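You operate a simulated robot arm through the tools that you are given. There is no shell and no other tool. Be economical: measure what you need, move in short steps, check, and stop when the job is done.

You run a simulated two-armed robot. Do the job below in one go: nothing can be reset, and whatever is moved stays where it is left.

Task
Run the humidifier on HIGH till the gauge is in the green, then switch it off.
Fine: open the vent slider first and shut it after.

It is judged by the outcome, as a careful person would: the job done as asked, and still so three seconds after it is handed in. It fails if anything else is knocked over, pushed out of place, dropped, spilled or broken.

Robot
Two 7-joint arms with two-finger grippers on one trunk, hanging from a carriage that runs on a gantry, over the field with the corners [-1.22, -2.676], [0.06, -2.676], [0.061, 0.024], [-1.219, 0.024] (x, y) and turns from -5.149 to 6.859 rad about z. Base frame: it is fixed where the carriage stands at the start and does not move with it; the origin is on the floor, on the carriage's upright axis, x ahead of it, y to its left, z up. Lengths are in m, angles in rad, forces in N, time in s.
The left shoulder is at the start at [0.04, 0.158, 1.127], the right one opposite. With the tool pointing down near the work surface each hand reaches from about 0.18 to 0.6 m from the robot's upright axis, wherever it stands, measured 20 degrees to its own side. Places, roughly: blue vent slider [0.7, -0.1, 1]; humidity gauge [0.8, 0, 1.3]; mist dial of the humidifier [0.6, -0.1, 0.9]; power button of the humidifier [0.6, 0, 0.9]. Payload 1.96 kg a hand.
The TCP of each hand is the grasp point between the finger pads, 0.02 m short of the fingertips. In the tool frame z runs along the fingers and y along their closing line. The gripper opens to 0.072 m. The gripper's body begins 0.038 m behind the TCP.
Orientation is told as [roll, pitch, yaw] about the base's x, y, z axes, in that order, counted from this pose: with the fingers straight down and closing along the base's y, the tool's x points along the base's -x, its y along +y and its z along -z.

Tools
- The arms move only by the tool apply_moves. It takes "left_rows", "right_rows" or both (then of equal length, played together; a hand with none holds still); each is a list of rows, each a list of 7 numbers: the shift along the base's x, y, z in m, then the turn, a rotation vector about the base's x, y, z in degrees, then the opening, from 0 (shut) to 1 (fully open). In form: [[tx, ty, tz, rx, ry, rz, grip], ...]. A call has 1 to 8 rows; each row is the pose to reach, as a shift and turn from the pose commanded when the call began. Each row takes 0.2 s and may step no farther than 0.05 m and 0.15 rad from the row before; otherwise, or with a gripper value out of range, the whole call is refused. A pose out of reach is approached as far as the arm can. The call stops where the force on the tool passes 40 N (or 10 N more than at its start, if that is more) or the arm is blocked; 0.2 s more then pass. The fingers move at their own pace (about 0.045 m/s each) and stop on an object; they squeeze with about 22 N. The grip force told is the motor's: it shows also when the fingers shut on nothing. Time passes only in rows, and 0.2 s behind the last, so rows that repeat a pose let the fingers close. The reply holds the time, the measured pose of the TCP, the force on the tool along the base axes, the opening and the grip force, in the units named above and with some noise, with the torque about the TCP (base axes, N m) and any sound that the robot's microphone picked up.
- Cameras (640 x 400 px; columns grow to the right, rows downward): "scene" is now at [0.2254, -0.0236, 1.4827]; the picture's right is [-0.34, -0.94, 0.00], its down [-0.80, 0.29, -0.53] and it looks along [0.50, -0.18, -0.85] (base axes); focal length 254 px, centre (320, 200). "left" rides on the left gripper at [0.071, -0.019, -0.082] in its tool frame; the picture's right is [0.26, 0.97, 0.00], its down [-0.67, 0.18, -0.72] and it looks along [-0.69, 0.19, 0.70] (tool axes); focal length 280 px, centre (320, 200). "right" rides on the right gripper at [0.071, 0.019, -0.082] in its tool frame; the picture's right is [-0.26, 0.96, 0.00], its down [-0.67, -0.18, -0.72] and it looks along [-0.69, -0.19, 0.70] (tool axes); focal length 280 px, centre (320, 200). There is no depth. A picture from a camera that has moved, and an enlarged one, comes with that camera's place and axes in the base frame and with its lens.
- grab_frame(camera): a new picture of that camera. No time passes.
- raise_lower(by): slides the trunk up (or, below 0, down) by that many m; the arms and the scene camera ride with it, the base frame stays. It gives what a move gives, with no picture.
- base_move(legs): drives the robot by 1 to 6 legs, each [ahead, left, turn to the left] in m, m and rad, along the robot's own axes; the way and the turn of a leg run together, so that a leg with both is an arc; at most 1.5 m and 3.142 rad a leg. The arms and the cameras ride along, it lands a little off, and it stops where it bumps. It keeps to its track: a leg is cut to what the track allows. It gives what a move gives.
- turn_head(pan, tilt): turns the head with the scene camera to pan (to the left, within 1.501 rad either way) and tilt (down, from -0.506 to 1.204), counted from straight ahead of the robot. It gives what a move gives.
- zoom(camera, box): a new picture of the part [left, top, right, bottom] of that camera's present view, enlarged. No time passes.
- finish_job(): hands the job in; it is judged then, once.

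Work in short steps. Places have to be worked out from the pictures, the camera data and where the tool is seen: move nearer, look again, correct. Check each grasp and each placing, and mend what went wrong. You have 120 turns and 108 pictures in all, those below and enlarged ones among them. Open the grippers and draw the arms clear of the work before you hand the job in, unless the task says otherwise; then end with one line.

The tools are called after "Call:" by a JSON object that holds its "op" and its "data". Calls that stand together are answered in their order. apply_moves: Moves the arms, as the interface text tells. Its arguments: {"type":"object","properties":{"left_rows":{"type":"array","items":{"type":"array","items":{"type":"number"}}},"right_rows":{"type":"array","items":{"type":"array","items":{"type":"number"}}}},"required":[]} The other tools are called the same way: raise_lower (by) slides the trunk up or down; base_move (legs) drives the base; turn_head (pan, tilt) turns the head that bears the scene camera; grab_frame (camera) takes a picture; zoom (camera, box) takes an enlarged picture of a part of a camera's view; finish_job () hands the job in.

At the start:

```text
clock: 0.0
left_tcp_pos: [0.3623, 0.0729, 1.2101]
left_ee_rot: [0.0, 0.0, 0.001]
left_force: [0.6, -0.3, -1.0]
left_moment: [0.01, -0.02, -0.01]
left_gripper_width: 0.0722
left_finger_force: 0.1
right_tcp_pos: [0.4032, -0.2678, 1.1554]
right_ee_rot: [0.002, 0.001, -0.001]
right_force: [0.5, -0.4, 0.1]
right_moment: [0.0, 0.02, 0.01]
right_gripper_width: 0.0717
right_finger_force: 0.1
trunk travel left (down, up): [-0.45, 0.39]
robot x, y, heading: [-0.0019, -0.0014, 0.002]
head pan, tilt: [-0.347, 1.012]
```

scene: 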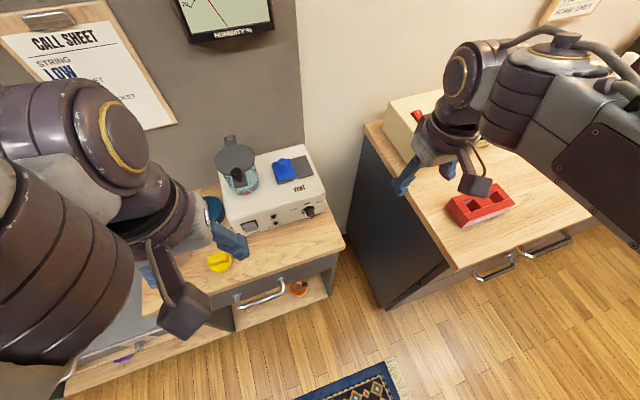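
right: 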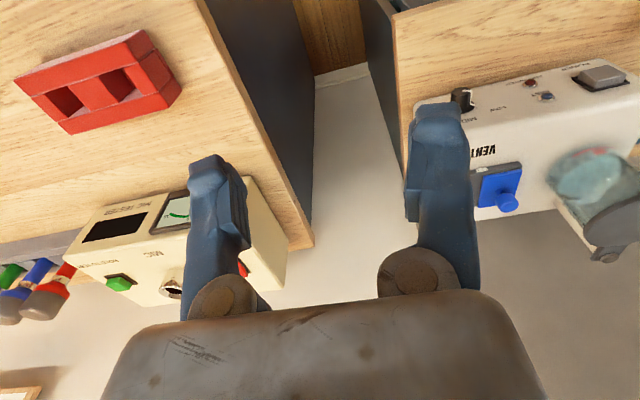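
left: 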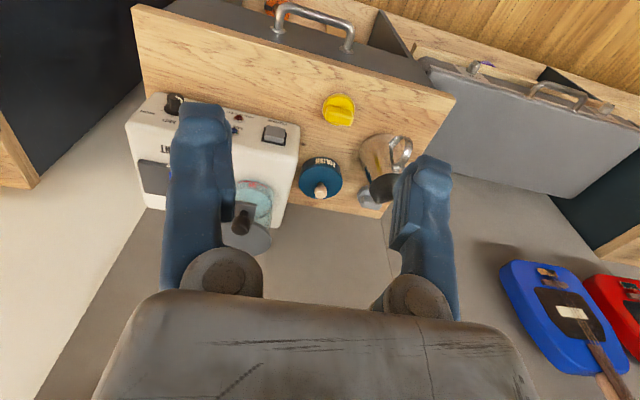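

The humidifier is the white box with a front panel (power button left, dial right) and a blue vent slider on top. I'll zoom on it, and look at the gauge.

Call:
{"op": "zoom", "data": {"camera": "scene", "box": [200, 130, 340, 240]}}

Call:
{"op": "zoom", "data": {"camera": "left", "box": [110, 80, 310, 260]}}

Call:
{"op": "zoom", "data": {"camera": "right", "box": [400, 50, 640, 270]}}

Call:
{"op": "turn_head", "data": {"pan": -0.1, "tilt": 0.5}}

Call:
{"op": "grab_frame", "data": {"camera": "scene"}}

```text
3.64 times, centred on (270, 185) of scene
camera zoom: at [0.2254, -0.0236, 1.4827], right [-0.34, -0.94, 0.0], down [-0.8, 0.29, -0.53], along [0.5, -0.18, -0.85], focal length 925 px, centre (502, 254)
```

zoom: 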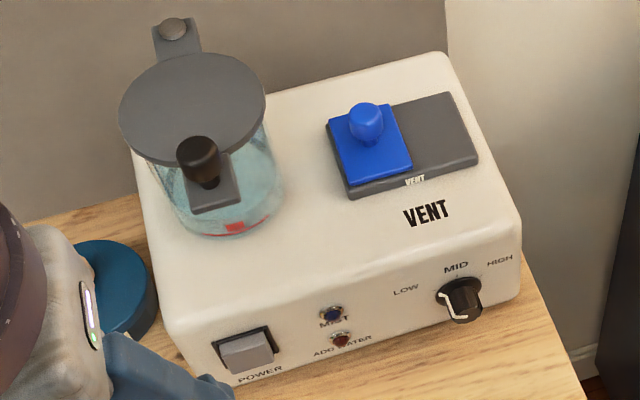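

```text
2.22 times, centred on (210, 170) of left
camera zoom: at [0.2904, 0.0542, 1.2919], right [-0.26, 0.97, 0.0], down [0.67, 0.18, 0.72], along [0.69, 0.19, -0.7], focal length 623 px, centre (564, 267)
```

zoom: 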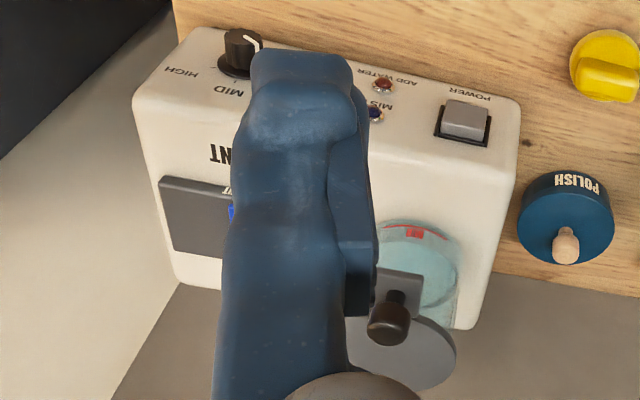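

```text
1.82 times, centred on (520, 160) of right
camera zoom: at [0.331, -0.2483, 1.2371], right [0.26, 0.96, 0.0], down [0.67, -0.18, 0.72], along [0.69, -0.19, -0.7], focal length 510 px, centre (-44, 273)
```

zoom: 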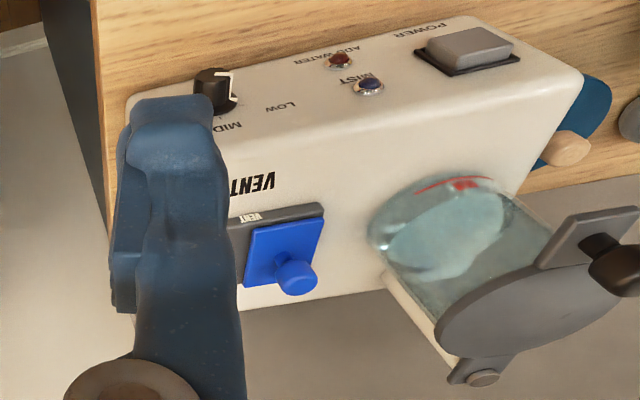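

```text
clock: 0.9
left_tcp_pos: [0.3612, 0.0741, 1.2107]
left_ee_rot: [0.0, 0.001, 0.001]
left_force: [0.1, 0.2, 0.0]
left_moment: [0.01, -0.03, 0.01]
left_gripper_width: 0.0721
left_finger_force: 0.0
right_tcp_pos: [0.4034, -0.2694, 1.155]
right_ee_rot: [0.0, 0.001, 0.001]
right_force: [0.0, 0.0, -0.1]
right_moment: [0.03, -0.01, 0.0]
right_gripper_width: 0.0718
right_finger_force: 0.0
trunk travel left (down, up): [-0.45, 0.39]
robot x, y, heading: [-0.0007, 0.0008, 0.005]
head pan, tilt: [-0.099, 0.499]
```

```text
101 pictures are left
camera scene: at [0.2511, -0.0093, 1.5246], right [-0.1, -0.99, 0.0], down [-0.48, 0.05, -0.88], along [0.87, -0.09, -0.48], focal length 254 px, centre (320, 200)
```

scene: 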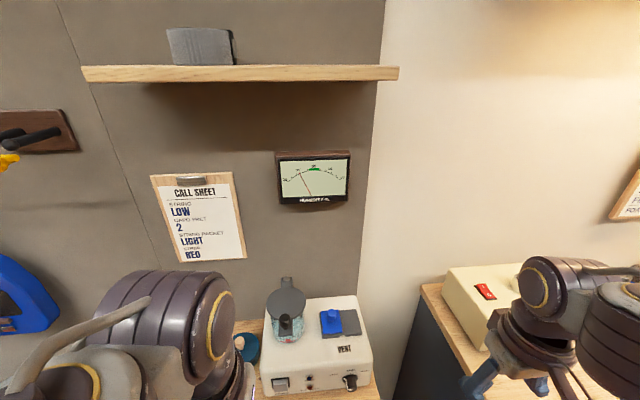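

The needle sits left of a green band at the top of the scale. I zoom in on the gauge and on the panel.

Call:
{"op": "zoom", "data": {"camera": "scene", "box": [270, 145, 360, 211]}}

Call:
{"op": "zoom", "data": {"camera": "scene", "box": [255, 270, 385, 400]}}

```text
6.06 times, centred on (315, 178) of scene
camera zoom: at [0.2511, -0.0093, 1.5246], right [-0.1, -0.99, 0.0], down [-0.48, 0.05, -0.88], along [0.87, -0.09, -0.48], focal length 1542 px, centre (350, 333)
```

zoom: 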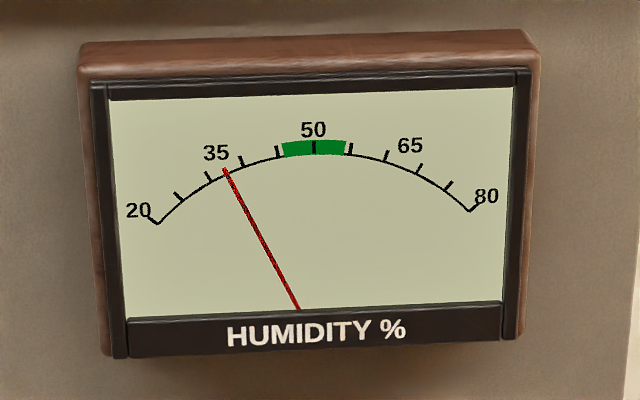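

```text
3.08 times, centred on (320, 335) of scene
camera zoom: at [0.2511, -0.0093, 1.5246], right [-0.1, -0.99, 0.0], down [-0.48, 0.05, -0.88], along [0.87, -0.09, -0.48], focal length 783 px, centre (320, -215)
```

zoom: 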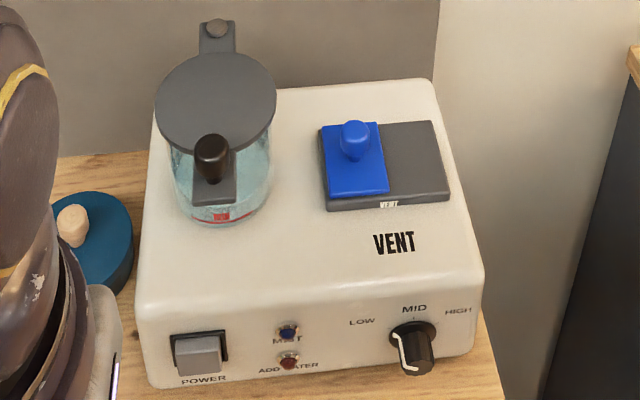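

The gauge reads about 37, with green at roughly 46–54. The slider is at x≈0.66, near the reach limit, so I drive ahead as far as the track allows.

Call:
{"op": "base_move", "data": {"legs": [[0.055, 0, 0]]}}

Call:
{"op": "apply_moves", "data": {"right_rows": [[0.04, 0.03, 0, 0, 0, 0, 1], [0.08, 0.06, 0, 0, 0, 0, 1], [0.12, 0.09, 0, 0, 0, 0, 1], [0.15, 0.12, 0, 0, 0, 0, 1], [0.17, 0.15, 0, 0, 0, 0, 1], [0.19, 0.18, -0.02, 0, 0, 0, 1]]}}

Call:
{"op": "grab_frame", "data": {"camera": "right"}}

Call:
{"op": "grab_frame", "data": {"camera": "scene"}}

```text
clock: 1.9
left_tcp_pos: [0.4175, 0.0722, 1.2101]
left_ee_rot: [0.001, 0.0, 0.001]
left_force: [-0.6, 0.3, 0.7]
left_moment: [0.02, 0.0, -0.01]
left_gripper_width: 0.072
left_finger_force: 0.0
right_tcp_pos: [0.4577, -0.2695, 1.1553]
right_ee_rot: [-0.001, 0.0, 0.001]
right_force: [0.0, 0.5, -0.3]
right_moment: [0.0, 0.0, 0.02]
right_gripper_width: 0.0718
right_finger_force: 0.0
trunk travel left (down, up): [-0.45, 0.39]
robot x, y, heading: [0.0512, -0.0002, -0.002]
head pan, tilt: [-0.099, 0.499]
```

```text
clock: 3.3
left_tcp_pos: [0.4166, 0.0727, 1.2108]
left_ee_rot: [0.001, 0.0, 0.0]
left_force: [0.1, 0.3, 0.2]
left_moment: [0.0, 0.03, 0.02]
left_gripper_width: 0.0719
left_finger_force: 0.0
right_tcp_pos: [0.5903, -0.136, 1.139]
right_ee_rot: [0.0, 0.0, 0.0]
right_force: [0.9, 0.5, 0.7]
right_moment: [0.01, -0.01, 0.0]
right_gripper_width: 0.0722
right_finger_force: 0.0
right hand out of reach, approached as far as the arm can: row 4, 5, 6
trunk travel left (down, up): [-0.45, 0.39]
robot x, y, heading: [0.0524, 0.0009, 0.005]
head pan, tilt: [-0.099, 0.499]
```

```text
98 pictures are left
camera right: at [0.5191, -0.1159, 1.2208], right [0.26, 0.96, 0.0], down [0.67, -0.18, 0.72], along [0.69, -0.19, -0.7], focal length 280 px, centre (320, 200)
```

right: 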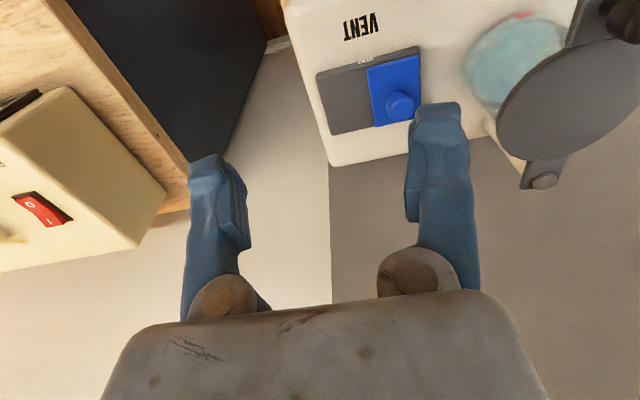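

```text
97 pictures are left
camera scene: at [0.3067, -0.0096, 1.5247], right [-0.1, -0.99, 0.0], down [-0.48, 0.05, -0.88], along [0.87, -0.09, -0.48], focal length 254 px, centre (320, 200)
```

scene: 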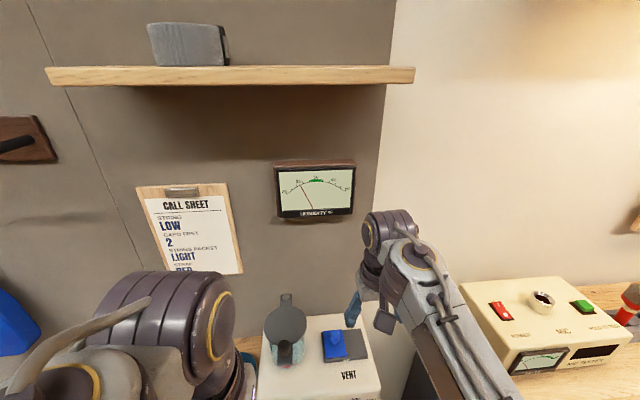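

With the tool straight down, x=0.59 is the limit at this height. I'll tilt the tool 45° forward to extend reach, aiming for the hover spot behind the knob (knob at about [0.66, -0.077, 0.972]).

Call:
{"op": "apply_moves", "data": {"right_rows": [[-0.02, 0, 0, 0, -8, 0, 1], [-0.04, 0, -0.02, 0, -16, 0, 1], [-0.05, 0, -0.04, 0, -24, 0, 1], [-0.055, 0, -0.06, 0, -32, 0, 1], [-0.058, 0.01, -0.08, 0, -40, 0, 1], [-0.058, 0.014, -0.08, 0, -45, 0, 1]]}}

Call:
{"op": "grab_frame", "data": {"camera": "right"}}

```text
clock: 4.7
left_tcp_pos: [0.4166, 0.073, 1.2108]
left_ee_rot: [-0.001, -0.002, -0.001]
left_force: [0.6, 0.5, 0.5]
left_moment: [0.02, 0.02, -0.01]
left_gripper_width: 0.0719
left_finger_force: 0.0
right_tcp_pos: [0.5326, -0.1192, 1.0596]
right_ee_rot: [0.002, -0.787, -0.003]
right_force: [0.3, -0.6, 0.9]
right_moment: [0.03, -0.01, -0.02]
right_gripper_width: 0.072
right_finger_force: 0.0
trunk travel left (down, up): [-0.45, 0.39]
robot x, y, heading: [0.0562, -0.0028, -0.001]
head pan, tilt: [-0.099, 0.499]
```

```text
96 pictures are left
camera right: at [0.4243, -0.0993, 1.0664], right [0.19, 0.96, 0.19], down [-0.03, -0.18, 0.98], along [0.98, -0.19, 0.0], focal length 280 px, centre (320, 200)
```

right: 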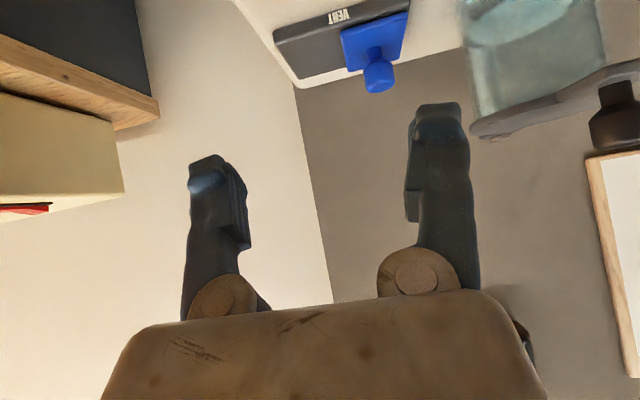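

Knob confirmed at about [0.66, -0.078, 0.972]; the tank lid edge is near y≈-0.02, so I narrow the gripper and align before approaching along the tool axis.

Call:
{"op": "apply_moves", "data": {"right_rows": [[0.02, 0.02, 0, 0, 0, 0, 0.6], [0.045, 0.041, -0.01, 0, 0, 0, 0.6], [0.06, 0.041, -0.025, 0, 0, 0, 0.6], [0.08, 0.041, -0.04, 0, 0, 0, 0.6]]}}

Call:
{"op": "grab_frame", "data": {"camera": "right"}}

Call:
{"op": "zoom", "data": {"camera": "scene", "box": [240, 270, 420, 400]}}

```text
clock: 5.7
left_tcp_pos: [0.4171, 0.073, 1.2101]
left_ee_rot: [0.001, 0.0, 0.0]
left_force: [0.1, 0.7, 0.8]
left_moment: [0.01, 0.03, -0.01]
left_gripper_width: 0.0722
left_finger_force: 0.0
right_tcp_pos: [0.6116, -0.0763, 1.02]
right_ee_rot: [0.0, -0.785, 0.0]
right_force: [0.6, -0.1, -0.5]
right_moment: [0.01, 0.03, -0.01]
right_gripper_width: 0.0432
right_finger_force: 0.0
trunk travel left (down, up): [-0.45, 0.39]
robot x, y, heading: [0.0564, 0.0004, 0.002]
head pan, tilt: [-0.099, 0.499]
```

```text
95 pictures are left
camera right: at [0.5032, -0.0557, 1.0279], right [0.19, 0.96, 0.19], down [-0.03, -0.18, 0.98], along [0.98, -0.19, -0.01], focal length 280 px, centre (320, 200)
```

right: 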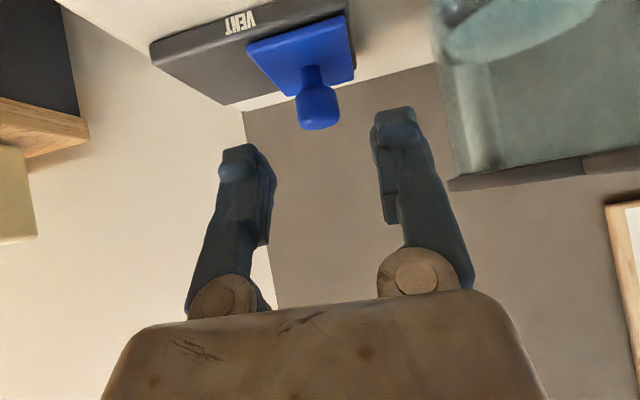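

```text
3.08 times, centred on (330, 335) of scene
camera zoom: at [0.3068, -0.0093, 1.5247], right [-0.1, -0.99, 0.0], down [-0.48, 0.05, -0.88], along [0.87, -0.09, -0.48], focal length 783 px, centre (289, -215)
```

zoom: 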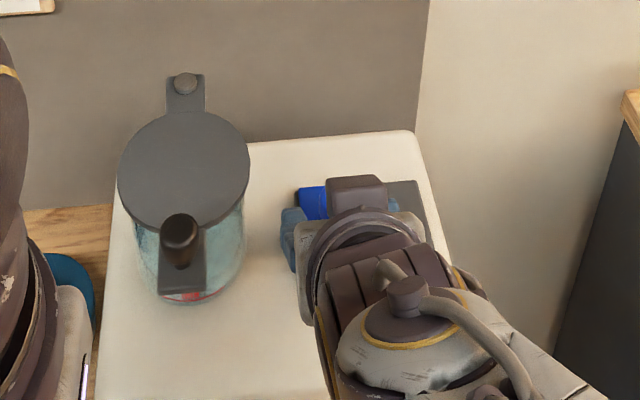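

Knob lies centred between the fingers at y≈-0.078. I advance onto it and grip.

Call:
{"op": "apply_moves", "data": {"right_rows": [[0.02, -0.002, -0.018, 0, 0, 0, 0.6], [0.038, -0.002, -0.036, 0, 0, 0, 0.6], [0.048, -0.002, -0.046, 0, 0, 0, 0.6], [0.048, -0.002, -0.046, 0, 0, 0, 0], [0.048, -0.002, -0.046, 0, 0, 0, 0], [0.048, -0.002, -0.046, 0, 0, 0, 0]]}}

Call:
{"op": "grab_frame", "data": {"camera": "right"}}

```text
clock: 7.1
left_tcp_pos: [0.4168, 0.0721, 1.2119]
left_ee_rot: [0.0, 0.001, 0.0]
left_force: [0.5, -0.5, -0.3]
left_moment: [-0.02, 0.01, 0.01]
left_gripper_width: 0.072
left_finger_force: 0.0
right_tcp_pos: [0.6604, -0.0779, 0.9736]
right_ee_rot: [0.0, -0.787, 0.0]
right_force: [1.8, -0.1, -0.3]
right_moment: [-0.04, 0.17, 0.06]
right_gripper_width: 0.0208
right_finger_force: 36.7
trunk travel left (down, up): [-0.45, 0.39]
robot x, y, heading: [0.0542, -0.0022, 0.004]
head pan, tilt: [-0.099, 0.499]
```

```text
93 pictures are left
camera right: at [0.551, -0.0582, 0.9811], right [0.19, 0.96, 0.19], down [-0.03, -0.18, 0.98], along [0.98, -0.19, -0.01], focal length 280 px, centre (320, 200)
```

right: 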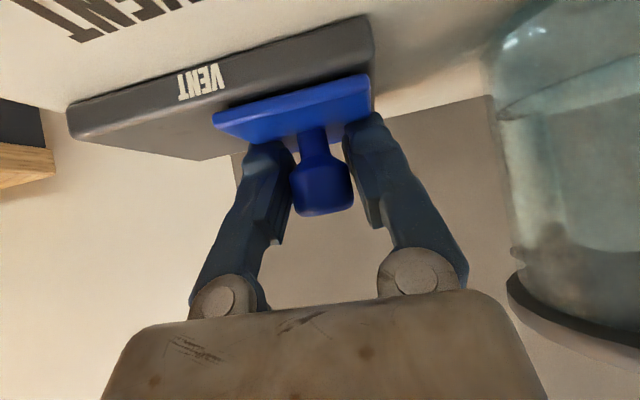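

Knob gripped (0.021 m). Sliding it toward -y in small steps.

Call:
{"op": "apply_moves", "data": {"right_rows": [[0, -0.008, 0, 0, 0, 0, 0], [0, -0.016, 0, 0, 0, 0, 0], [0, -0.024, 0, 0, 0, 0, 0], [0, -0.032, 0, 0, 0, 0, 0]]}}

Call:
{"op": "grab_frame", "data": {"camera": "right"}}

```text
clock: 8.1
left_tcp_pos: [0.4156, 0.0735, 1.2106]
left_ee_rot: [0.0, -0.002, -0.001]
left_force: [0.5, -0.1, 0.6]
left_moment: [0.0, 0.03, 0.03]
left_gripper_width: 0.0719
left_finger_force: 0.1
right_tcp_pos: [0.6606, -0.1121, 0.9733]
right_ee_rot: [0.001, -0.787, -0.002]
right_force: [-8.1, 0.7, 14.5]
right_moment: [0.0, 0.12, 0.01]
right_gripper_width: 0.0204
right_finger_force: 40.0
trunk travel left (down, up): [-0.45, 0.39]
robot x, y, heading: [0.0561, 0.0019, 0.008]
head pan, tilt: [-0.099, 0.499]
```

```text
92 pictures are left
camera right: at [0.5514, -0.0917, 0.9808], right [0.19, 0.96, 0.19], down [-0.03, -0.18, 0.98], along [0.98, -0.19, 0.0], focal length 280 px, centre (320, 200)
```

right: 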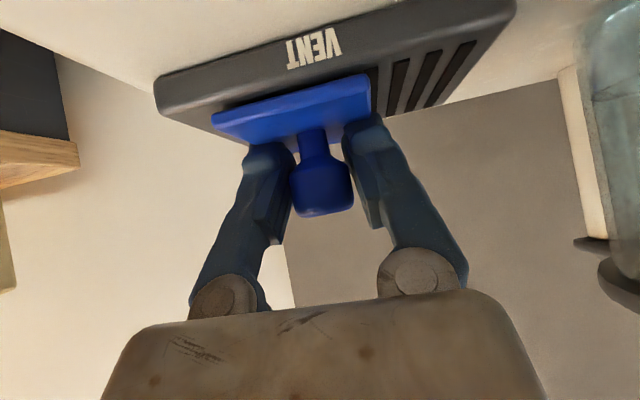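

The slots are being uncovered, so this is the opening direction. About 0.015 m of travel remains.

Call:
{"op": "apply_moves", "data": {"right_rows": [[0, -0.005, 0, 0, 0, 0, 0], [0, -0.01, 0, 0, 0, 0, 0], [0, -0.014, 0, 0, 0, 0, 0], [0, -0.018, 0, 0, 0, 0, 0]]}}

Call:
{"op": "grab_frame", "data": {"camera": "right"}}

```text
clock: 9.1
left_tcp_pos: [0.4173, 0.0734, 1.2091]
left_ee_rot: [-0.002, 0.001, 0.0]
left_force: [-0.7, 0.3, 0.0]
left_moment: [-0.01, 0.02, -0.03]
left_gripper_width: 0.0721
left_finger_force: 0.1
right_tcp_pos: [0.6609, -0.1283, 0.9731]
right_ee_rot: [0.002, -0.787, 0.0]
right_force: [-7.2, 5.4, 20.4]
right_moment: [0.0, 0.15, -0.2]
right_gripper_width: 0.0198
right_finger_force: 39.9
trunk travel left (down, up): [-0.45, 0.39]
robot x, y, heading: [0.057, -0.0008, -0.002]
head pan, tilt: [-0.099, 0.499]
```

```text
91 pictures are left
camera right: at [0.5517, -0.1085, 0.9806], right [0.18, 0.96, 0.19], down [-0.03, -0.18, 0.98], along [0.98, -0.19, 0.0], focal length 280 px, centre (320, 200)
```

right: 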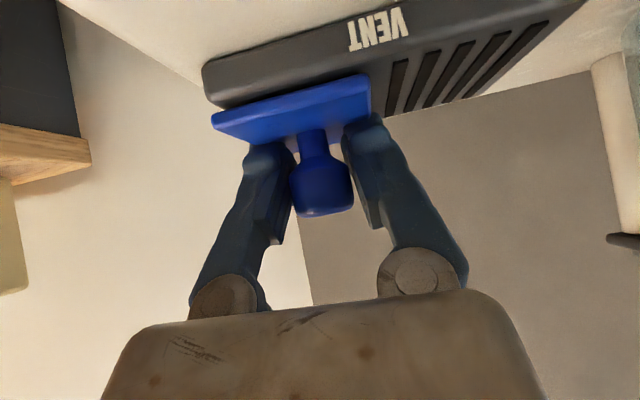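

Travel is 0.050 m and the slider's edge is close to the plate's end. One more small nudge to confirm the stop, then release.

Call:
{"op": "apply_moves", "data": {"right_rows": [[0, -0.002, 0, 0, 0, 0, 0], [0, -0.004, 0, 0, 0, 0, 0]]}}

```text
clock: 9.7
left_tcp_pos: [0.4175, 0.0748, 1.2119]
left_ee_rot: [0.001, -0.001, 0.0]
left_force: [0.3, 0.7, 0.4]
left_moment: [0.01, -0.02, 0.0]
left_gripper_width: 0.072
left_finger_force: 0.0
right_tcp_pos: [0.6608, -0.1281, 0.9727]
right_ee_rot: [0.008, -0.788, -0.001]
right_force: [-2.7, 18.5, 18.8]
right_moment: [0.03, -0.2, 0.1]
right_gripper_width: 0.0196
right_finger_force: 39.9
trunk travel left (down, up): [-0.45, 0.39]
robot x, y, heading: [0.0519, -0.0024, 0.005]
head pan, tilt: [-0.099, 0.499]
```

It is against its stop (18 N in y). I release and back off along the tool axis.

Call:
{"op": "apply_moves", "data": {"right_rows": [[0, 0.003, 0, 0, 0, 0, 0.6], [0, 0.003, 0, 0, 0, 0, 0.6], [-0.03, 0.003, 0.03, 0, 0, 0, 0.6], [-0.06, 0.003, 0.06, 0, 0, 0, 0.6], [-0.1, 0, 0.08, 0, 0, 0, 0.6], [-0.15, -0.02, 0.09, 0, 0, 0, 0.6], [-0.2, -0.04, 0.09, 0, 0, 0, 0.6], [-0.23, -0.04, 0.08, 0, 0, 0, 0.6]]}}

Call:
{"op": "turn_head", "data": {"pan": -0.25, "tilt": 0.8}}

Call:
{"op": "grab_frame", "data": {"camera": "right"}}

Call:
{"op": "grab_frame", "data": {"camera": "scene"}}

```text
refused: row 6 steps farther than a row can; nothing moved
```

```text
clock: 10.5
left_tcp_pos: [0.4168, 0.0761, 1.2103]
left_ee_rot: [0.004, -0.001, -0.001]
left_force: [0.0, 0.1, -0.1]
left_moment: [-0.03, 0.04, 0.01]
left_gripper_width: 0.0719
left_finger_force: 0.0
right_tcp_pos: [0.6617, -0.1286, 0.9728]
right_ee_rot: [0.006, -0.787, -0.002]
right_force: [-3.5, 23.6, 21.0]
right_moment: [-0.13, -0.16, 0.38]
right_gripper_width: 0.0198
right_finger_force: 40.3
trunk travel left (down, up): [-0.45, 0.39]
robot x, y, heading: [0.052, -0.0007, -0.002]
head pan, tilt: [-0.25, 0.799]
```

```text
90 pictures are left
camera right: at [0.5518, -0.109, 0.9807], right [0.18, 0.96, 0.19], down [-0.03, -0.19, 0.98], along [0.98, -0.18, -0.01], focal length 280 px, centre (320, 200)
```

right: 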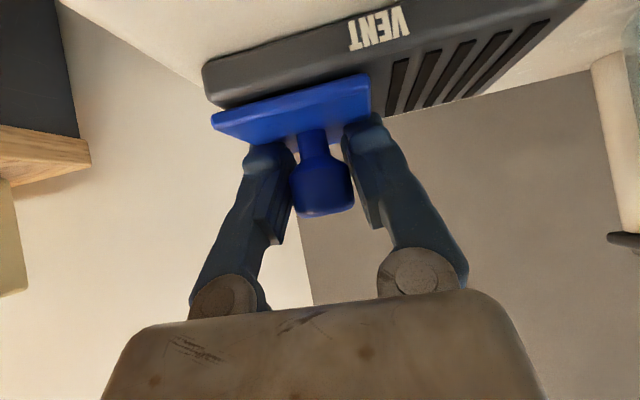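

```text
89 pictures are left
camera scene: at [0.295, -0.0177, 1.499], right [-0.25, -0.97, 0.0], down [-0.69, 0.18, -0.7], along [0.68, -0.17, -0.72], focal length 254 px, centre (320, 200)
```

scene: 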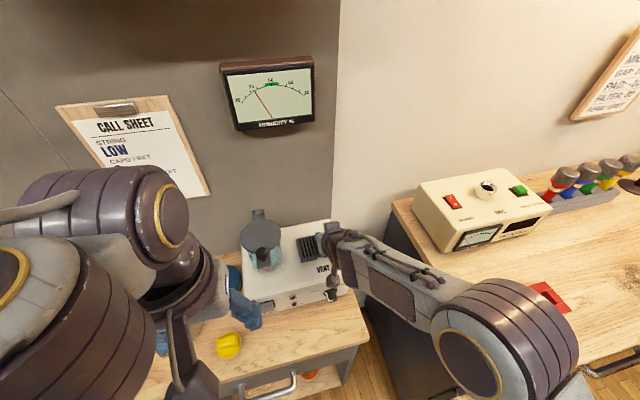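

One row stepped too far; I redo the release with smaller steps. The gauge and the panel are both in the scene view at this head pose.

Call:
{"op": "apply_moves", "data": {"right_rows": [[0, 0.004, 0, 0, 0, 0, 0.6], [0, 0.004, 0, 0, 0, 0, 0.6], [-0.03, 0.004, 0.03, 0, 0, 0, 0.6], [-0.06, 0.004, 0.06, 0, 0, 0, 0.6], [-0.1, 0, 0.08, 0, 0, 0, 0.6], [-0.14, -0.02, 0.08, 0, 0, 0, 0.6], [-0.18, -0.04, 0.07, 0, 0, 0, 0.6], [-0.22, -0.04, 0.05, 0, 0, 0, 0.6]]}}

Call:
{"op": "grab_frame", "data": {"camera": "right"}}

Call:
{"op": "grab_frame", "data": {"camera": "scene"}}

```text
clock: 12.3
left_tcp_pos: [0.4168, 0.0729, 1.2104]
left_ee_rot: [0.001, -0.001, 0.0]
left_force: [-0.7, 0.3, 0.0]
left_moment: [-0.01, 0.0, -0.01]
left_gripper_width: 0.0722
left_finger_force: 0.1
right_tcp_pos: [0.4402, -0.1727, 1.0233]
right_ee_rot: [0.002, -0.785, -0.002]
right_force: [0.1, 0.4, -0.4]
right_moment: [-0.01, 0.04, -0.03]
right_gripper_width: 0.0431
right_finger_force: 0.0
trunk travel left (down, up): [-0.45, 0.39]
robot x, y, heading: [0.0548, 0.0033, 0.002]
head pan, tilt: [-0.25, 0.799]
```

```text
88 pictures are left
camera right: at [0.331, -0.1523, 1.03], right [0.19, 0.96, 0.19], down [-0.03, -0.18, 0.98], along [0.98, -0.19, -0.01], focal length 280 px, centre (320, 200)
```

right: 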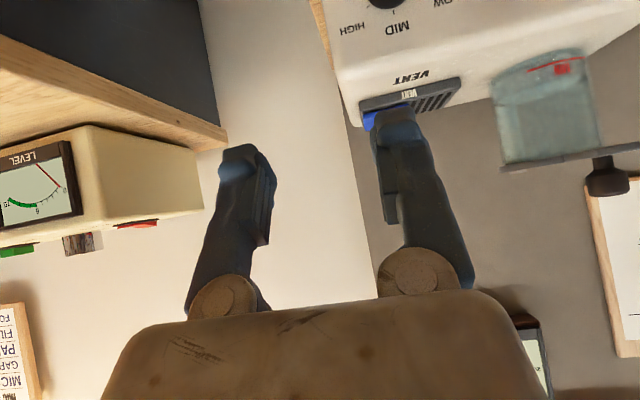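

```text
87 pictures are left
camera scene: at [0.2941, -0.02, 1.4986], right [-0.25, -0.97, 0.0], down [-0.69, 0.18, -0.7], along [0.68, -0.17, -0.72], focal length 254 px, centre (320, 200)
```

scene: 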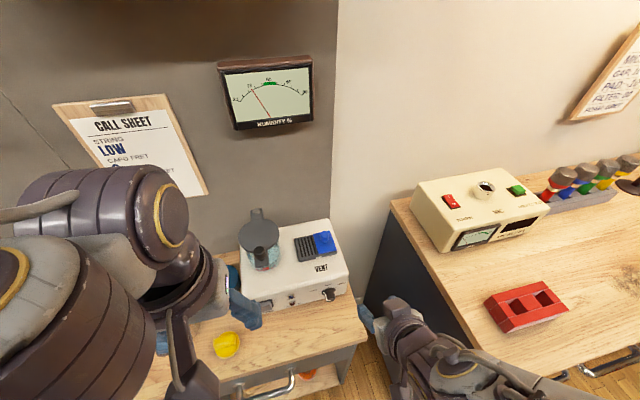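

The vent is fully open. Now a close look at the dial and the panel.

Call:
{"op": "zoom", "data": {"camera": "scene", "box": [280, 260, 360, 310]}}

Call:
{"op": "apply_moves", "data": {"right_rows": [[0, 0.02, -0.03, 0, 0, 0, 1], [0, 0.04, -0.06, 0, 0, 0, 1]]}}

Call:
{"op": "grab_frame", "data": {"camera": "right"}}

```text
8.00 times, centred on (320, 285) of scene
camera zoom: at [0.2941, -0.02, 1.4986], right [-0.25, -0.97, 0.0], down [-0.69, 0.18, -0.7], along [0.68, -0.17, -0.72], focal length 2035 px, centre (320, -480)
```

zoom: 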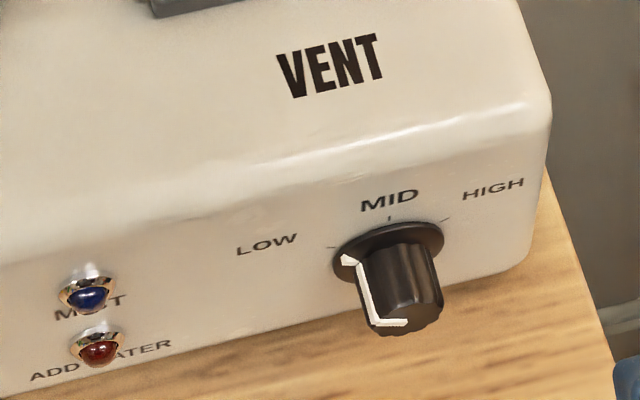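

```text
clock: 12.9
left_tcp_pos: [0.4168, 0.0728, 1.2101]
left_ee_rot: [0.0, -0.001, -0.001]
left_force: [0.2, -0.4, 0.7]
left_moment: [0.02, 0.0, -0.01]
left_gripper_width: 0.0721
left_finger_force: 0.1
right_tcp_pos: [0.4388, -0.1326, 0.9627]
right_ee_rot: [0.0, -0.786, -0.002]
right_force: [-0.5, 0.1, -0.4]
right_moment: [0.02, -0.01, -0.02]
right_gripper_width: 0.0719
right_finger_force: 0.1
trunk travel left (down, up): [-0.45, 0.39]
robot x, y, heading: [0.0561, 0.0024, 0.002]
head pan, tilt: [-0.25, 0.799]
```

```text
85 pictures are left
camera right: at [0.3304, -0.112, 0.9703], right [0.19, 0.96, 0.19], down [-0.03, -0.18, 0.98], along [0.98, -0.19, -0.01], focal length 280 px, centre (320, 200)
```

right: 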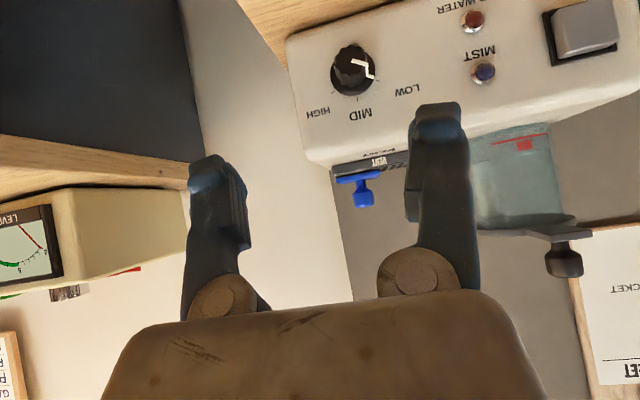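

The pointer is at LOW, HIGH is about 120° clockwise (+x rotation). Knob axis is near [0.545–0.568, -0.110, 0.873]. I'll pitch the tool to 60° and pre-roll it -60° about x, so a single grasp can turn through.

Call:
{"op": "apply_moves", "data": {"right_rows": [[0.0, 0.02, -0.01, 0, -7.5, 0, 0.65], [0.0, 0.04, -0.02, 0, -15, 0, 0.65]]}}

Call:
{"op": "apply_moves", "data": {"right_rows": [[0, 0, -0.005, -8, 0, 0, 0.65], [0, 0, -0.01, -16, 0, 0, 0.65], [0, 0, -0.015, -24, 0, 0, 0.65], [0, 0, -0.02, -32, 0, 0, 0.65], [0, 0.01, -0.03, -40, 0, 0, 0.65], [0.01, 0.01, -0.04, -48, 0, 0, 0.65], [0.02, 0.01, -0.05, -55, 0, 0, 0.65]]}}

Call:
{"op": "grab_frame", "data": {"camera": "right"}}

Call:
{"op": "zoom", "data": {"camera": "scene", "box": [220, 210, 420, 335]}}

```text
clock: 13.5
left_tcp_pos: [0.4183, 0.0727, 1.2097]
left_ee_rot: [0.0, -0.001, 0.0]
left_force: [-0.5, -0.3, -0.1]
left_moment: [-0.03, 0.02, 0.02]
left_gripper_width: 0.0718
left_finger_force: 0.0
right_tcp_pos: [0.4396, -0.0912, 0.9411]
right_ee_rot: [0.0, -1.048, 0.003]
right_force: [0.3, -0.5, 0.2]
right_moment: [0.0, 0.01, 0.0]
right_gripper_width: 0.047
right_finger_force: 0.1
trunk travel left (down, up): [-0.45, 0.39]
robot x, y, heading: [0.0551, 0.0039, 0.0]
head pan, tilt: [-0.25, 0.799]
```

```text
clock: 15.1
left_tcp_pos: [0.4159, 0.0731, 1.2089]
left_ee_rot: [-0.001, 0.001, 0.0]
left_force: [-0.1, -0.7, 0.5]
left_moment: [0.0, -0.01, -0.02]
left_gripper_width: 0.0719
left_finger_force: 0.1
right_tcp_pos: [0.5215, -0.1231, 0.9125]
right_ee_rot: [-1.194, -0.549, 0.948]
right_force: [-12.3, 5.2, 4.5]
right_moment: [0.28, 0.23, 0.23]
right_gripper_width: 0.0472
right_finger_force: 0.0
right hand out of reach, approached as far as the arm can: row 3, 4, 5, 6, 7
trunk travel left (down, up): [-0.45, 0.39]
robot x, y, heading: [0.0568, 0.0019, 0.001]
head pan, tilt: [-0.25, 0.799]
stopped in row 7 (right hand): the force on the tool passed its limit at 117 N (the readings are from after the stop); the commanded pose is now the measured one
```

```text
84 pictures are left
camera right: at [0.4156, -0.1274, 0.8858], right [0.12, 0.77, -0.63], down [-0.28, 0.63, 0.72], along [0.95, 0.09, 0.29], focal length 280 px, centre (320, 200)
```

right: 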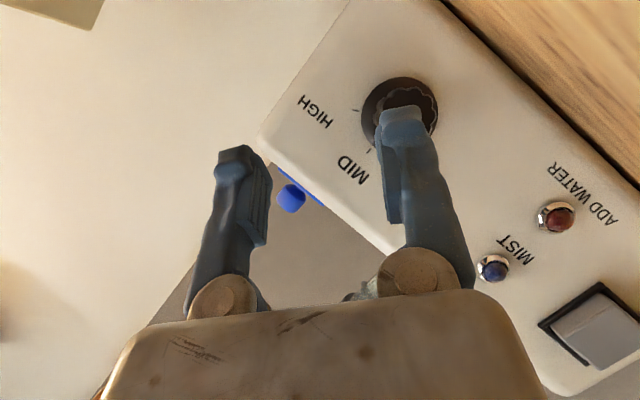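

```text
3.20 times, centred on (320, 272) of scene
camera zoom: at [0.2929, -0.0199, 1.4984], right [-0.25, -0.97, 0.0], down [-0.7, 0.18, -0.7], along [0.67, -0.17, -0.72], focal length 814 px, centre (320, -32)
```

zoom: 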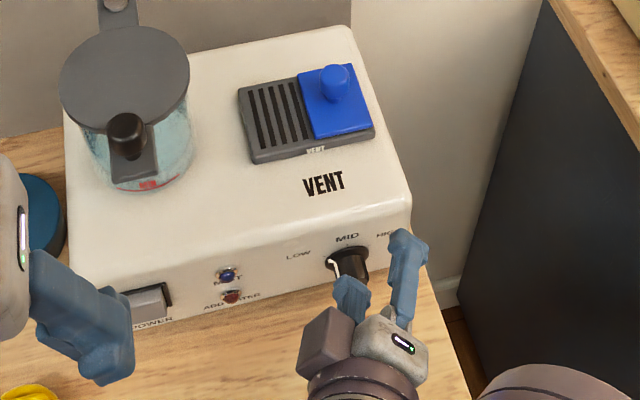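

The hand strayed into the dial because the leaned pose was out of reach. I back straight off and check that nothing shifted.

Call:
{"op": "apply_moves", "data": {"right_rows": [[-0.02, 0, 0.01, 0, 0, 0, 0.65], [-0.05, -0.01, 0.02, 0, 0, 0, 0.65], [-0.08, -0.03, 0.04, 0, 0, 0, 0.65]]}}

Call:
{"op": "zoom", "data": {"camera": "scene", "box": [220, 210, 420, 335]}}

```text
clock: 15.9
left_tcp_pos: [0.4163, 0.0716, 1.2112]
left_ee_rot: [-0.001, 0.0, 0.001]
left_force: [0.0, 0.0, 0.7]
left_moment: [0.0, -0.01, 0.01]
left_gripper_width: 0.0718
left_finger_force: 0.1
right_tcp_pos: [0.4744, -0.1663, 0.9713]
right_ee_rot: [-1.188, -0.547, 0.944]
right_force: [-0.3, 0.7, 0.2]
right_moment: [-0.01, 0.04, -0.01]
right_gripper_width: 0.0469
right_finger_force: 0.0
right hand out of reach, approached as far as the arm can: row 1, 2, 3
trunk travel left (down, up): [-0.45, 0.39]
robot x, y, heading: [0.0572, -0.0008, -0.002]
head pan, tilt: [-0.25, 0.799]
```

```text
3.20 times, centred on (320, 272) of scene
camera zoom: at [0.294, -0.0203, 1.4985], right [-0.25, -0.97, 0.0], down [-0.69, 0.18, -0.7], along [0.68, -0.17, -0.72], focal length 814 px, centre (320, -32)
```

zoom: 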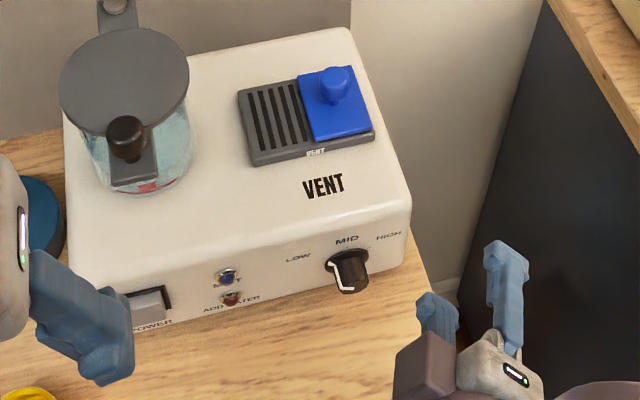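

Nothing moved, and the present orientation is nearly the one I wanted; only the hand was too close to the body. I drive the base back to give the arm room.

Call:
{"op": "base_move", "data": {"legs": [[-0.13, 0, 0]]}}

Call:
{"op": "apply_moves", "data": {"right_rows": [[0.03, 0.02, -0.02, 0, 0, 0, 0.65], [0.06, 0.04, -0.04, 0, 0, 0, 0.65], [0.08, 0.06, -0.055, 0, 0, 0, 0.65]]}}

Call:
{"op": "grab_frame", "data": {"camera": "right"}}

Call:
{"op": "grab_frame", "data": {"camera": "scene"}}

```text
clock: 17.2
left_tcp_pos: [0.2866, 0.0716, 1.2103]
left_ee_rot: [0.0, -0.001, -0.002]
left_force: [0.1, -0.3, -0.4]
left_moment: [0.01, -0.05, 0.0]
left_gripper_width: 0.0718
left_finger_force: 0.0
right_tcp_pos: [0.3452, -0.1667, 0.972]
right_ee_rot: [-1.191, -0.55, 0.944]
right_force: [-0.7, -0.8, 0.6]
right_moment: [0.01, 0.0, 0.03]
right_gripper_width: 0.047
right_finger_force: 0.1
trunk travel left (down, up): [-0.45, 0.39]
robot x, y, heading: [-0.0765, -0.0014, -0.003]
head pan, tilt: [-0.25, 0.799]
```

```text
clock: 18.0
left_tcp_pos: [0.2884, 0.0725, 1.2103]
left_ee_rot: [0.001, -0.001, -0.001]
left_force: [0.3, 0.8, -0.3]
left_moment: [0.0, 0.0, 0.0]
left_gripper_width: 0.0721
left_finger_force: 0.0
right_tcp_pos: [0.4274, -0.1059, 0.917]
right_ee_rot: [-1.192, -0.548, 0.943]
right_force: [-0.3, 0.8, -0.3]
right_moment: [0.02, -0.01, -0.01]
right_gripper_width: 0.0469
right_finger_force: 0.0
trunk travel left (down, up): [-0.45, 0.39]
robot x, y, heading: [-0.0739, 0.0002, 0.002]
head pan, tilt: [-0.25, 0.799]
```

```text
81 pictures are left
camera right: at [0.3192, -0.1111, 0.8904], right [0.12, 0.77, -0.63], down [-0.28, 0.63, 0.72], along [0.95, 0.09, 0.29], focal length 280 px, centre (320, 200)
```

right: 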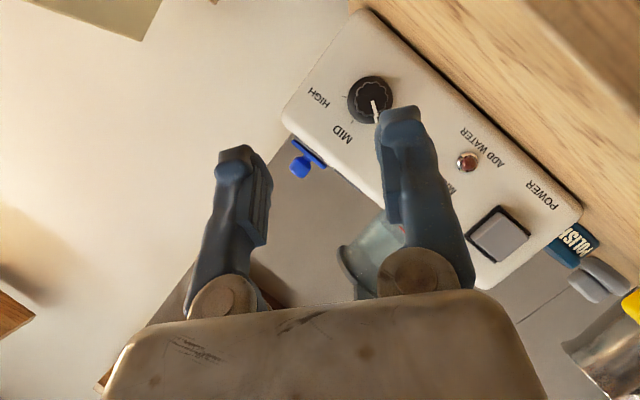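

```text
80 pictures are left
camera scene: at [0.1653, -0.0203, 1.4987], right [-0.25, -0.97, 0.0], down [-0.69, 0.18, -0.7], along [0.68, -0.17, -0.72], focal length 254 px, centre (320, 200)
```

scene: 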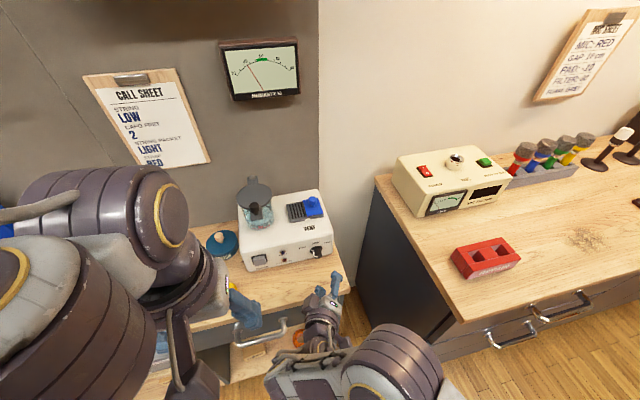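

The pose is now reachable and the knob is confirmed at about [0.55, -0.111, 0.872]. I move to the pre-grasp point along the tool axis.

Call:
{"op": "apply_moves", "data": {"right_rows": [[0.03, 0.01, -0.012, 0, 0, 0, 0.65], [0.064, 0.019, -0.025, 0, 0, 0, 0.65]]}}

Call:
{"op": "grab_frame", "data": {"camera": "right"}}

```text
clock: 18.6
left_tcp_pos: [0.2884, 0.0718, 1.2115]
left_ee_rot: [0.0, 0.001, -0.001]
left_force: [-0.3, -0.1, 0.3]
left_moment: [0.03, -0.02, 0.02]
left_gripper_width: 0.0718
left_finger_force: 0.1
right_tcp_pos: [0.4915, -0.0873, 0.8911]
right_ee_rot: [-1.19, -0.548, 0.942]
right_force: [0.2, 0.7, -0.3]
right_moment: [0.01, -0.02, -0.04]
right_gripper_width: 0.0467
right_finger_force: 0.0
trunk travel left (down, up): [-0.45, 0.39]
robot x, y, heading: [-0.0731, 0.0002, 0.002]
head pan, tilt: [-0.25, 0.799]
```

```text
79 pictures are left
camera right: at [0.3834, -0.0912, 0.8649], right [0.11, 0.77, -0.63], down [-0.28, 0.63, 0.72], along [0.95, 0.09, 0.29], focal length 280 px, centre (320, 200)
```

right: 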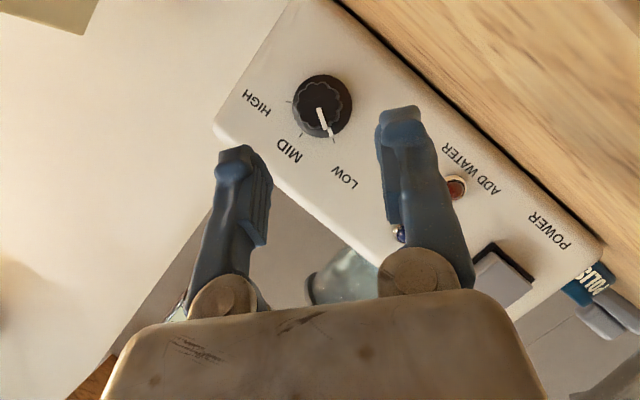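

Pointer at LOW, centred between fingers; the HIGH tick is ~120° away. Advancing and gripping.

Call:
{"op": "apply_moves", "data": {"right_rows": [[0.026, -0.012, -0.009, 0, 0, 0, 0.65], [0.042, -0.019, -0.015, 0, 0, 0, 0.65], [0.052, -0.023, -0.018, 0, 0, 0, 0.65], [0.052, -0.023, -0.018, 0, 0, 0, 0], [0.052, -0.023, -0.018, 0, 0, 0, 0], [0.052, -0.023, -0.018, 0, 0, 0, 0]]}}

Call:
{"op": "grab_frame", "data": {"camera": "right"}}

```text
clock: 20.0
left_tcp_pos: [0.2884, 0.0724, 1.2104]
left_ee_rot: [0.0, 0.0, -0.002]
left_force: [0.3, -0.7, 0.6]
left_moment: [-0.03, 0.02, -0.01]
left_gripper_width: 0.0722
left_finger_force: 0.0
right_tcp_pos: [0.5432, -0.1104, 0.8735]
right_ee_rot: [-1.189, -0.546, 0.942]
right_force: [4.4, 0.7, -7.6]
right_moment: [0.02, -0.19, 0.26]
right_gripper_width: 0.024
right_finger_force: 37.0
trunk travel left (down, up): [-0.45, 0.39]
robot x, y, heading: [-0.072, 0.0013, 0.003]
head pan, tilt: [-0.25, 0.799]
```

```text
78 pictures are left
camera right: at [0.4351, -0.1148, 0.847], right [0.11, 0.77, -0.63], down [-0.28, 0.63, 0.72], along [0.95, 0.09, 0.29], focal length 280 px, centre (320, 200)
```

right: 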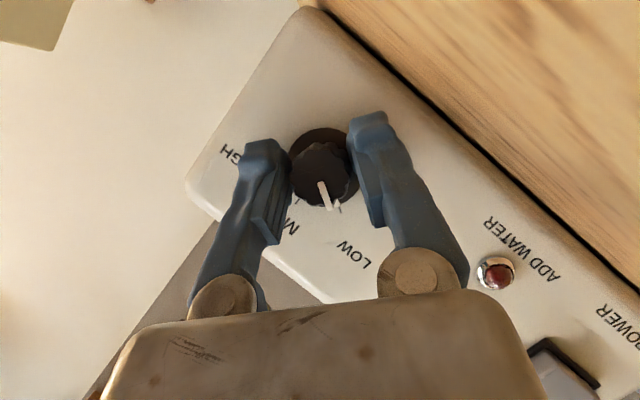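

The knob is held on its axis. I rotate +56° about base x.

Call:
{"op": "apply_moves", "data": {"right_rows": [[0, 0, 0, 8, 0, 0, 0], [0, 0, 0, 16, 0, 0, 0], [0, 0, 0, 24, 0, 0, 0], [0, 0, 0, 32, 0, 0, 0], [0, 0, 0, 40, 0, 0, 0], [0, 0, 0, 48, 0, 0, 0], [0, 0, 0, 56, 0, 0, 0]]}}

Call:
{"op": "grab_frame", "data": {"camera": "right"}}

```text
clock: 21.6
left_tcp_pos: [0.287, 0.073, 1.2101]
left_ee_rot: [0.001, -0.001, -0.002]
left_force: [0.0, -0.3, 0.3]
left_moment: [0.01, 0.0, 0.02]
left_gripper_width: 0.072
left_finger_force: 0.0
right_tcp_pos: [0.5424, -0.112, 0.8731]
right_ee_rot: [0.129, -1.042, -0.097]
right_force: [7.4, -1.9, -12.4]
right_moment: [-0.01, 0.37, 0.03]
right_gripper_width: 0.0241
right_finger_force: 40.1
trunk travel left (down, up): [-0.45, 0.39]
robot x, y, heading: [-0.0754, -0.0002, 0.001]
head pan, tilt: [-0.25, 0.799]
```

```text
77 pictures are left
camera right: at [0.4346, -0.0918, 0.8548], right [0.12, 0.95, 0.29], down [-0.28, -0.25, 0.93], along [0.95, -0.19, 0.24], focal length 280 px, centre (320, 200)
```

right: 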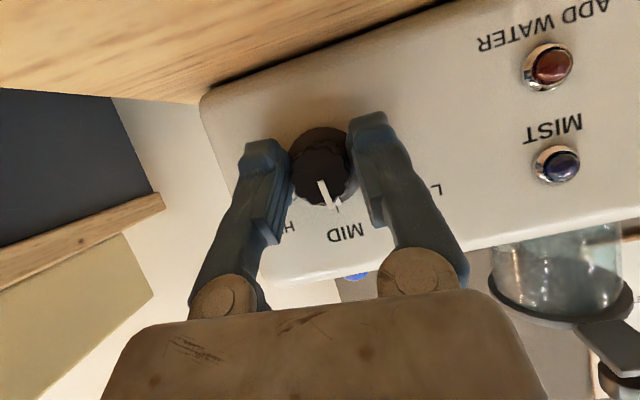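

The knob turned with the hand to MID. Another +56°.

Call:
{"op": "apply_moves", "data": {"right_rows": [[0, 0, 0, 8, 0, 0, 0], [0, 0, 0, 16, 0, 0, 0], [0, 0, 0, 24, 0, 0, 0], [0, 0, 0, 32, 0, 0, 0], [0, 0, 0, 40, 0, 0, 0], [0, 0, 0, 48, 0, 0, 0], [0, 0, 0, 56, 0, 0, 0]]}}

Call:
{"op": "grab_frame", "data": {"camera": "right"}}

```text
clock: 23.2
left_tcp_pos: [0.2863, 0.0712, 1.2096]
left_ee_rot: [0.0, 0.0, -0.001]
left_force: [-0.5, 0.3, -0.5]
left_moment: [-0.04, -0.04, -0.03]
left_gripper_width: 0.0721
left_finger_force: 0.1
right_tcp_pos: [0.5421, -0.113, 0.8719]
right_ee_rot: [1.297, -0.46, -0.979]
right_force: [2.9, -5.4, -11.5]
right_moment: [0.02, 0.06, -0.38]
right_gripper_width: 0.0235
right_finger_force: 39.8
trunk travel left (down, up): [-0.45, 0.39]
robot x, y, heading: [-0.0704, -0.0011, 0.001]
head pan, tilt: [-0.25, 0.799]
```

```text
76 pictures are left
camera right: at [0.4345, -0.0858, 0.8781], right [0.12, 0.29, 0.95], down [-0.28, -0.91, 0.32], along [0.95, -0.3, -0.02], focal length 280 px, centre (320, 200)
```

right: 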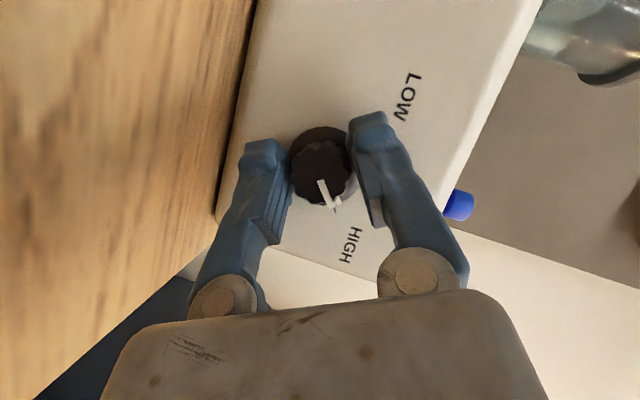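

The pointer faces HIGH. I release, back off along the tool axis, and check the alignment.

Call:
{"op": "apply_moves", "data": {"right_rows": [[0, 0, 0, 0, 0, 0, 0.65], [0, 0, 0, 0, 0, 0, 0.65], [-0.026, -0.013, 0.007, 0, 0, 0, 0.65], [-0.052, -0.026, 0.014, 0, 0, 0, 0.65]]}}

Call:
{"op": "grab_frame", "data": {"camera": "right"}}

Call:
{"op": "zoom", "data": {"camera": "scene", "box": [220, 170, 350, 280]}}

```text
clock: 24.2
left_tcp_pos: [0.287, 0.0729, 1.2106]
left_ee_rot: [0.002, -0.001, -0.003]
left_force: [-0.9, -1.1, -0.2]
left_moment: [0.02, 0.01, 0.0]
left_gripper_width: 0.072
left_finger_force: 0.1
right_tcp_pos: [0.4905, -0.139, 0.8887]
right_ee_rot: [1.296, -0.459, -0.976]
right_force: [0.3, 0.2, -0.1]
right_moment: [-0.01, 0.0, -0.01]
right_gripper_width: 0.0469
right_finger_force: 0.0
trunk travel left (down, up): [-0.45, 0.39]
robot x, y, heading: [-0.0731, -0.0017, 0.003]
head pan, tilt: [-0.25, 0.799]
```

```text
75 pictures are left
camera right: at [0.3825, -0.111, 0.8925], right [0.12, 0.29, 0.95], down [-0.28, -0.91, 0.32], along [0.95, -0.3, -0.02], focal length 280 px, centre (320, 200)
```

right: 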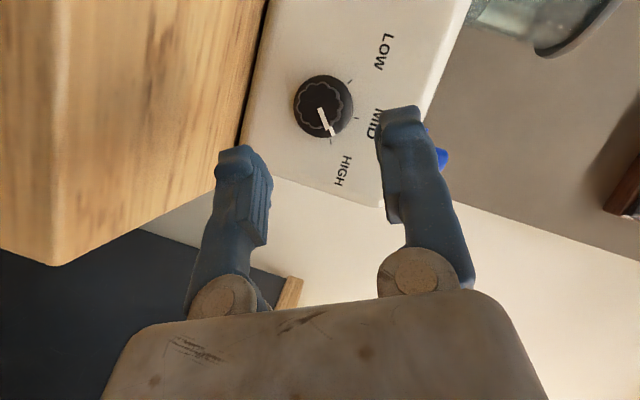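

```text
3.64 times, centred on (285, 225) of scene
camera zoom: at [0.1651, -0.0205, 1.4986], right [-0.25, -0.97, 0.0], down [-0.69, 0.18, -0.7], along [0.68, -0.17, -0.72], focal length 925 px, centre (447, 109)
```

zoom: 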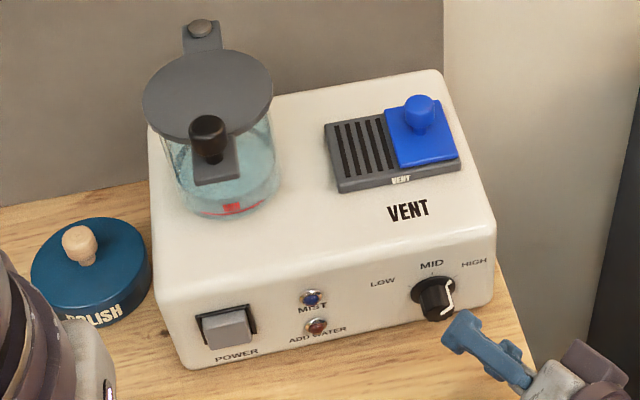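

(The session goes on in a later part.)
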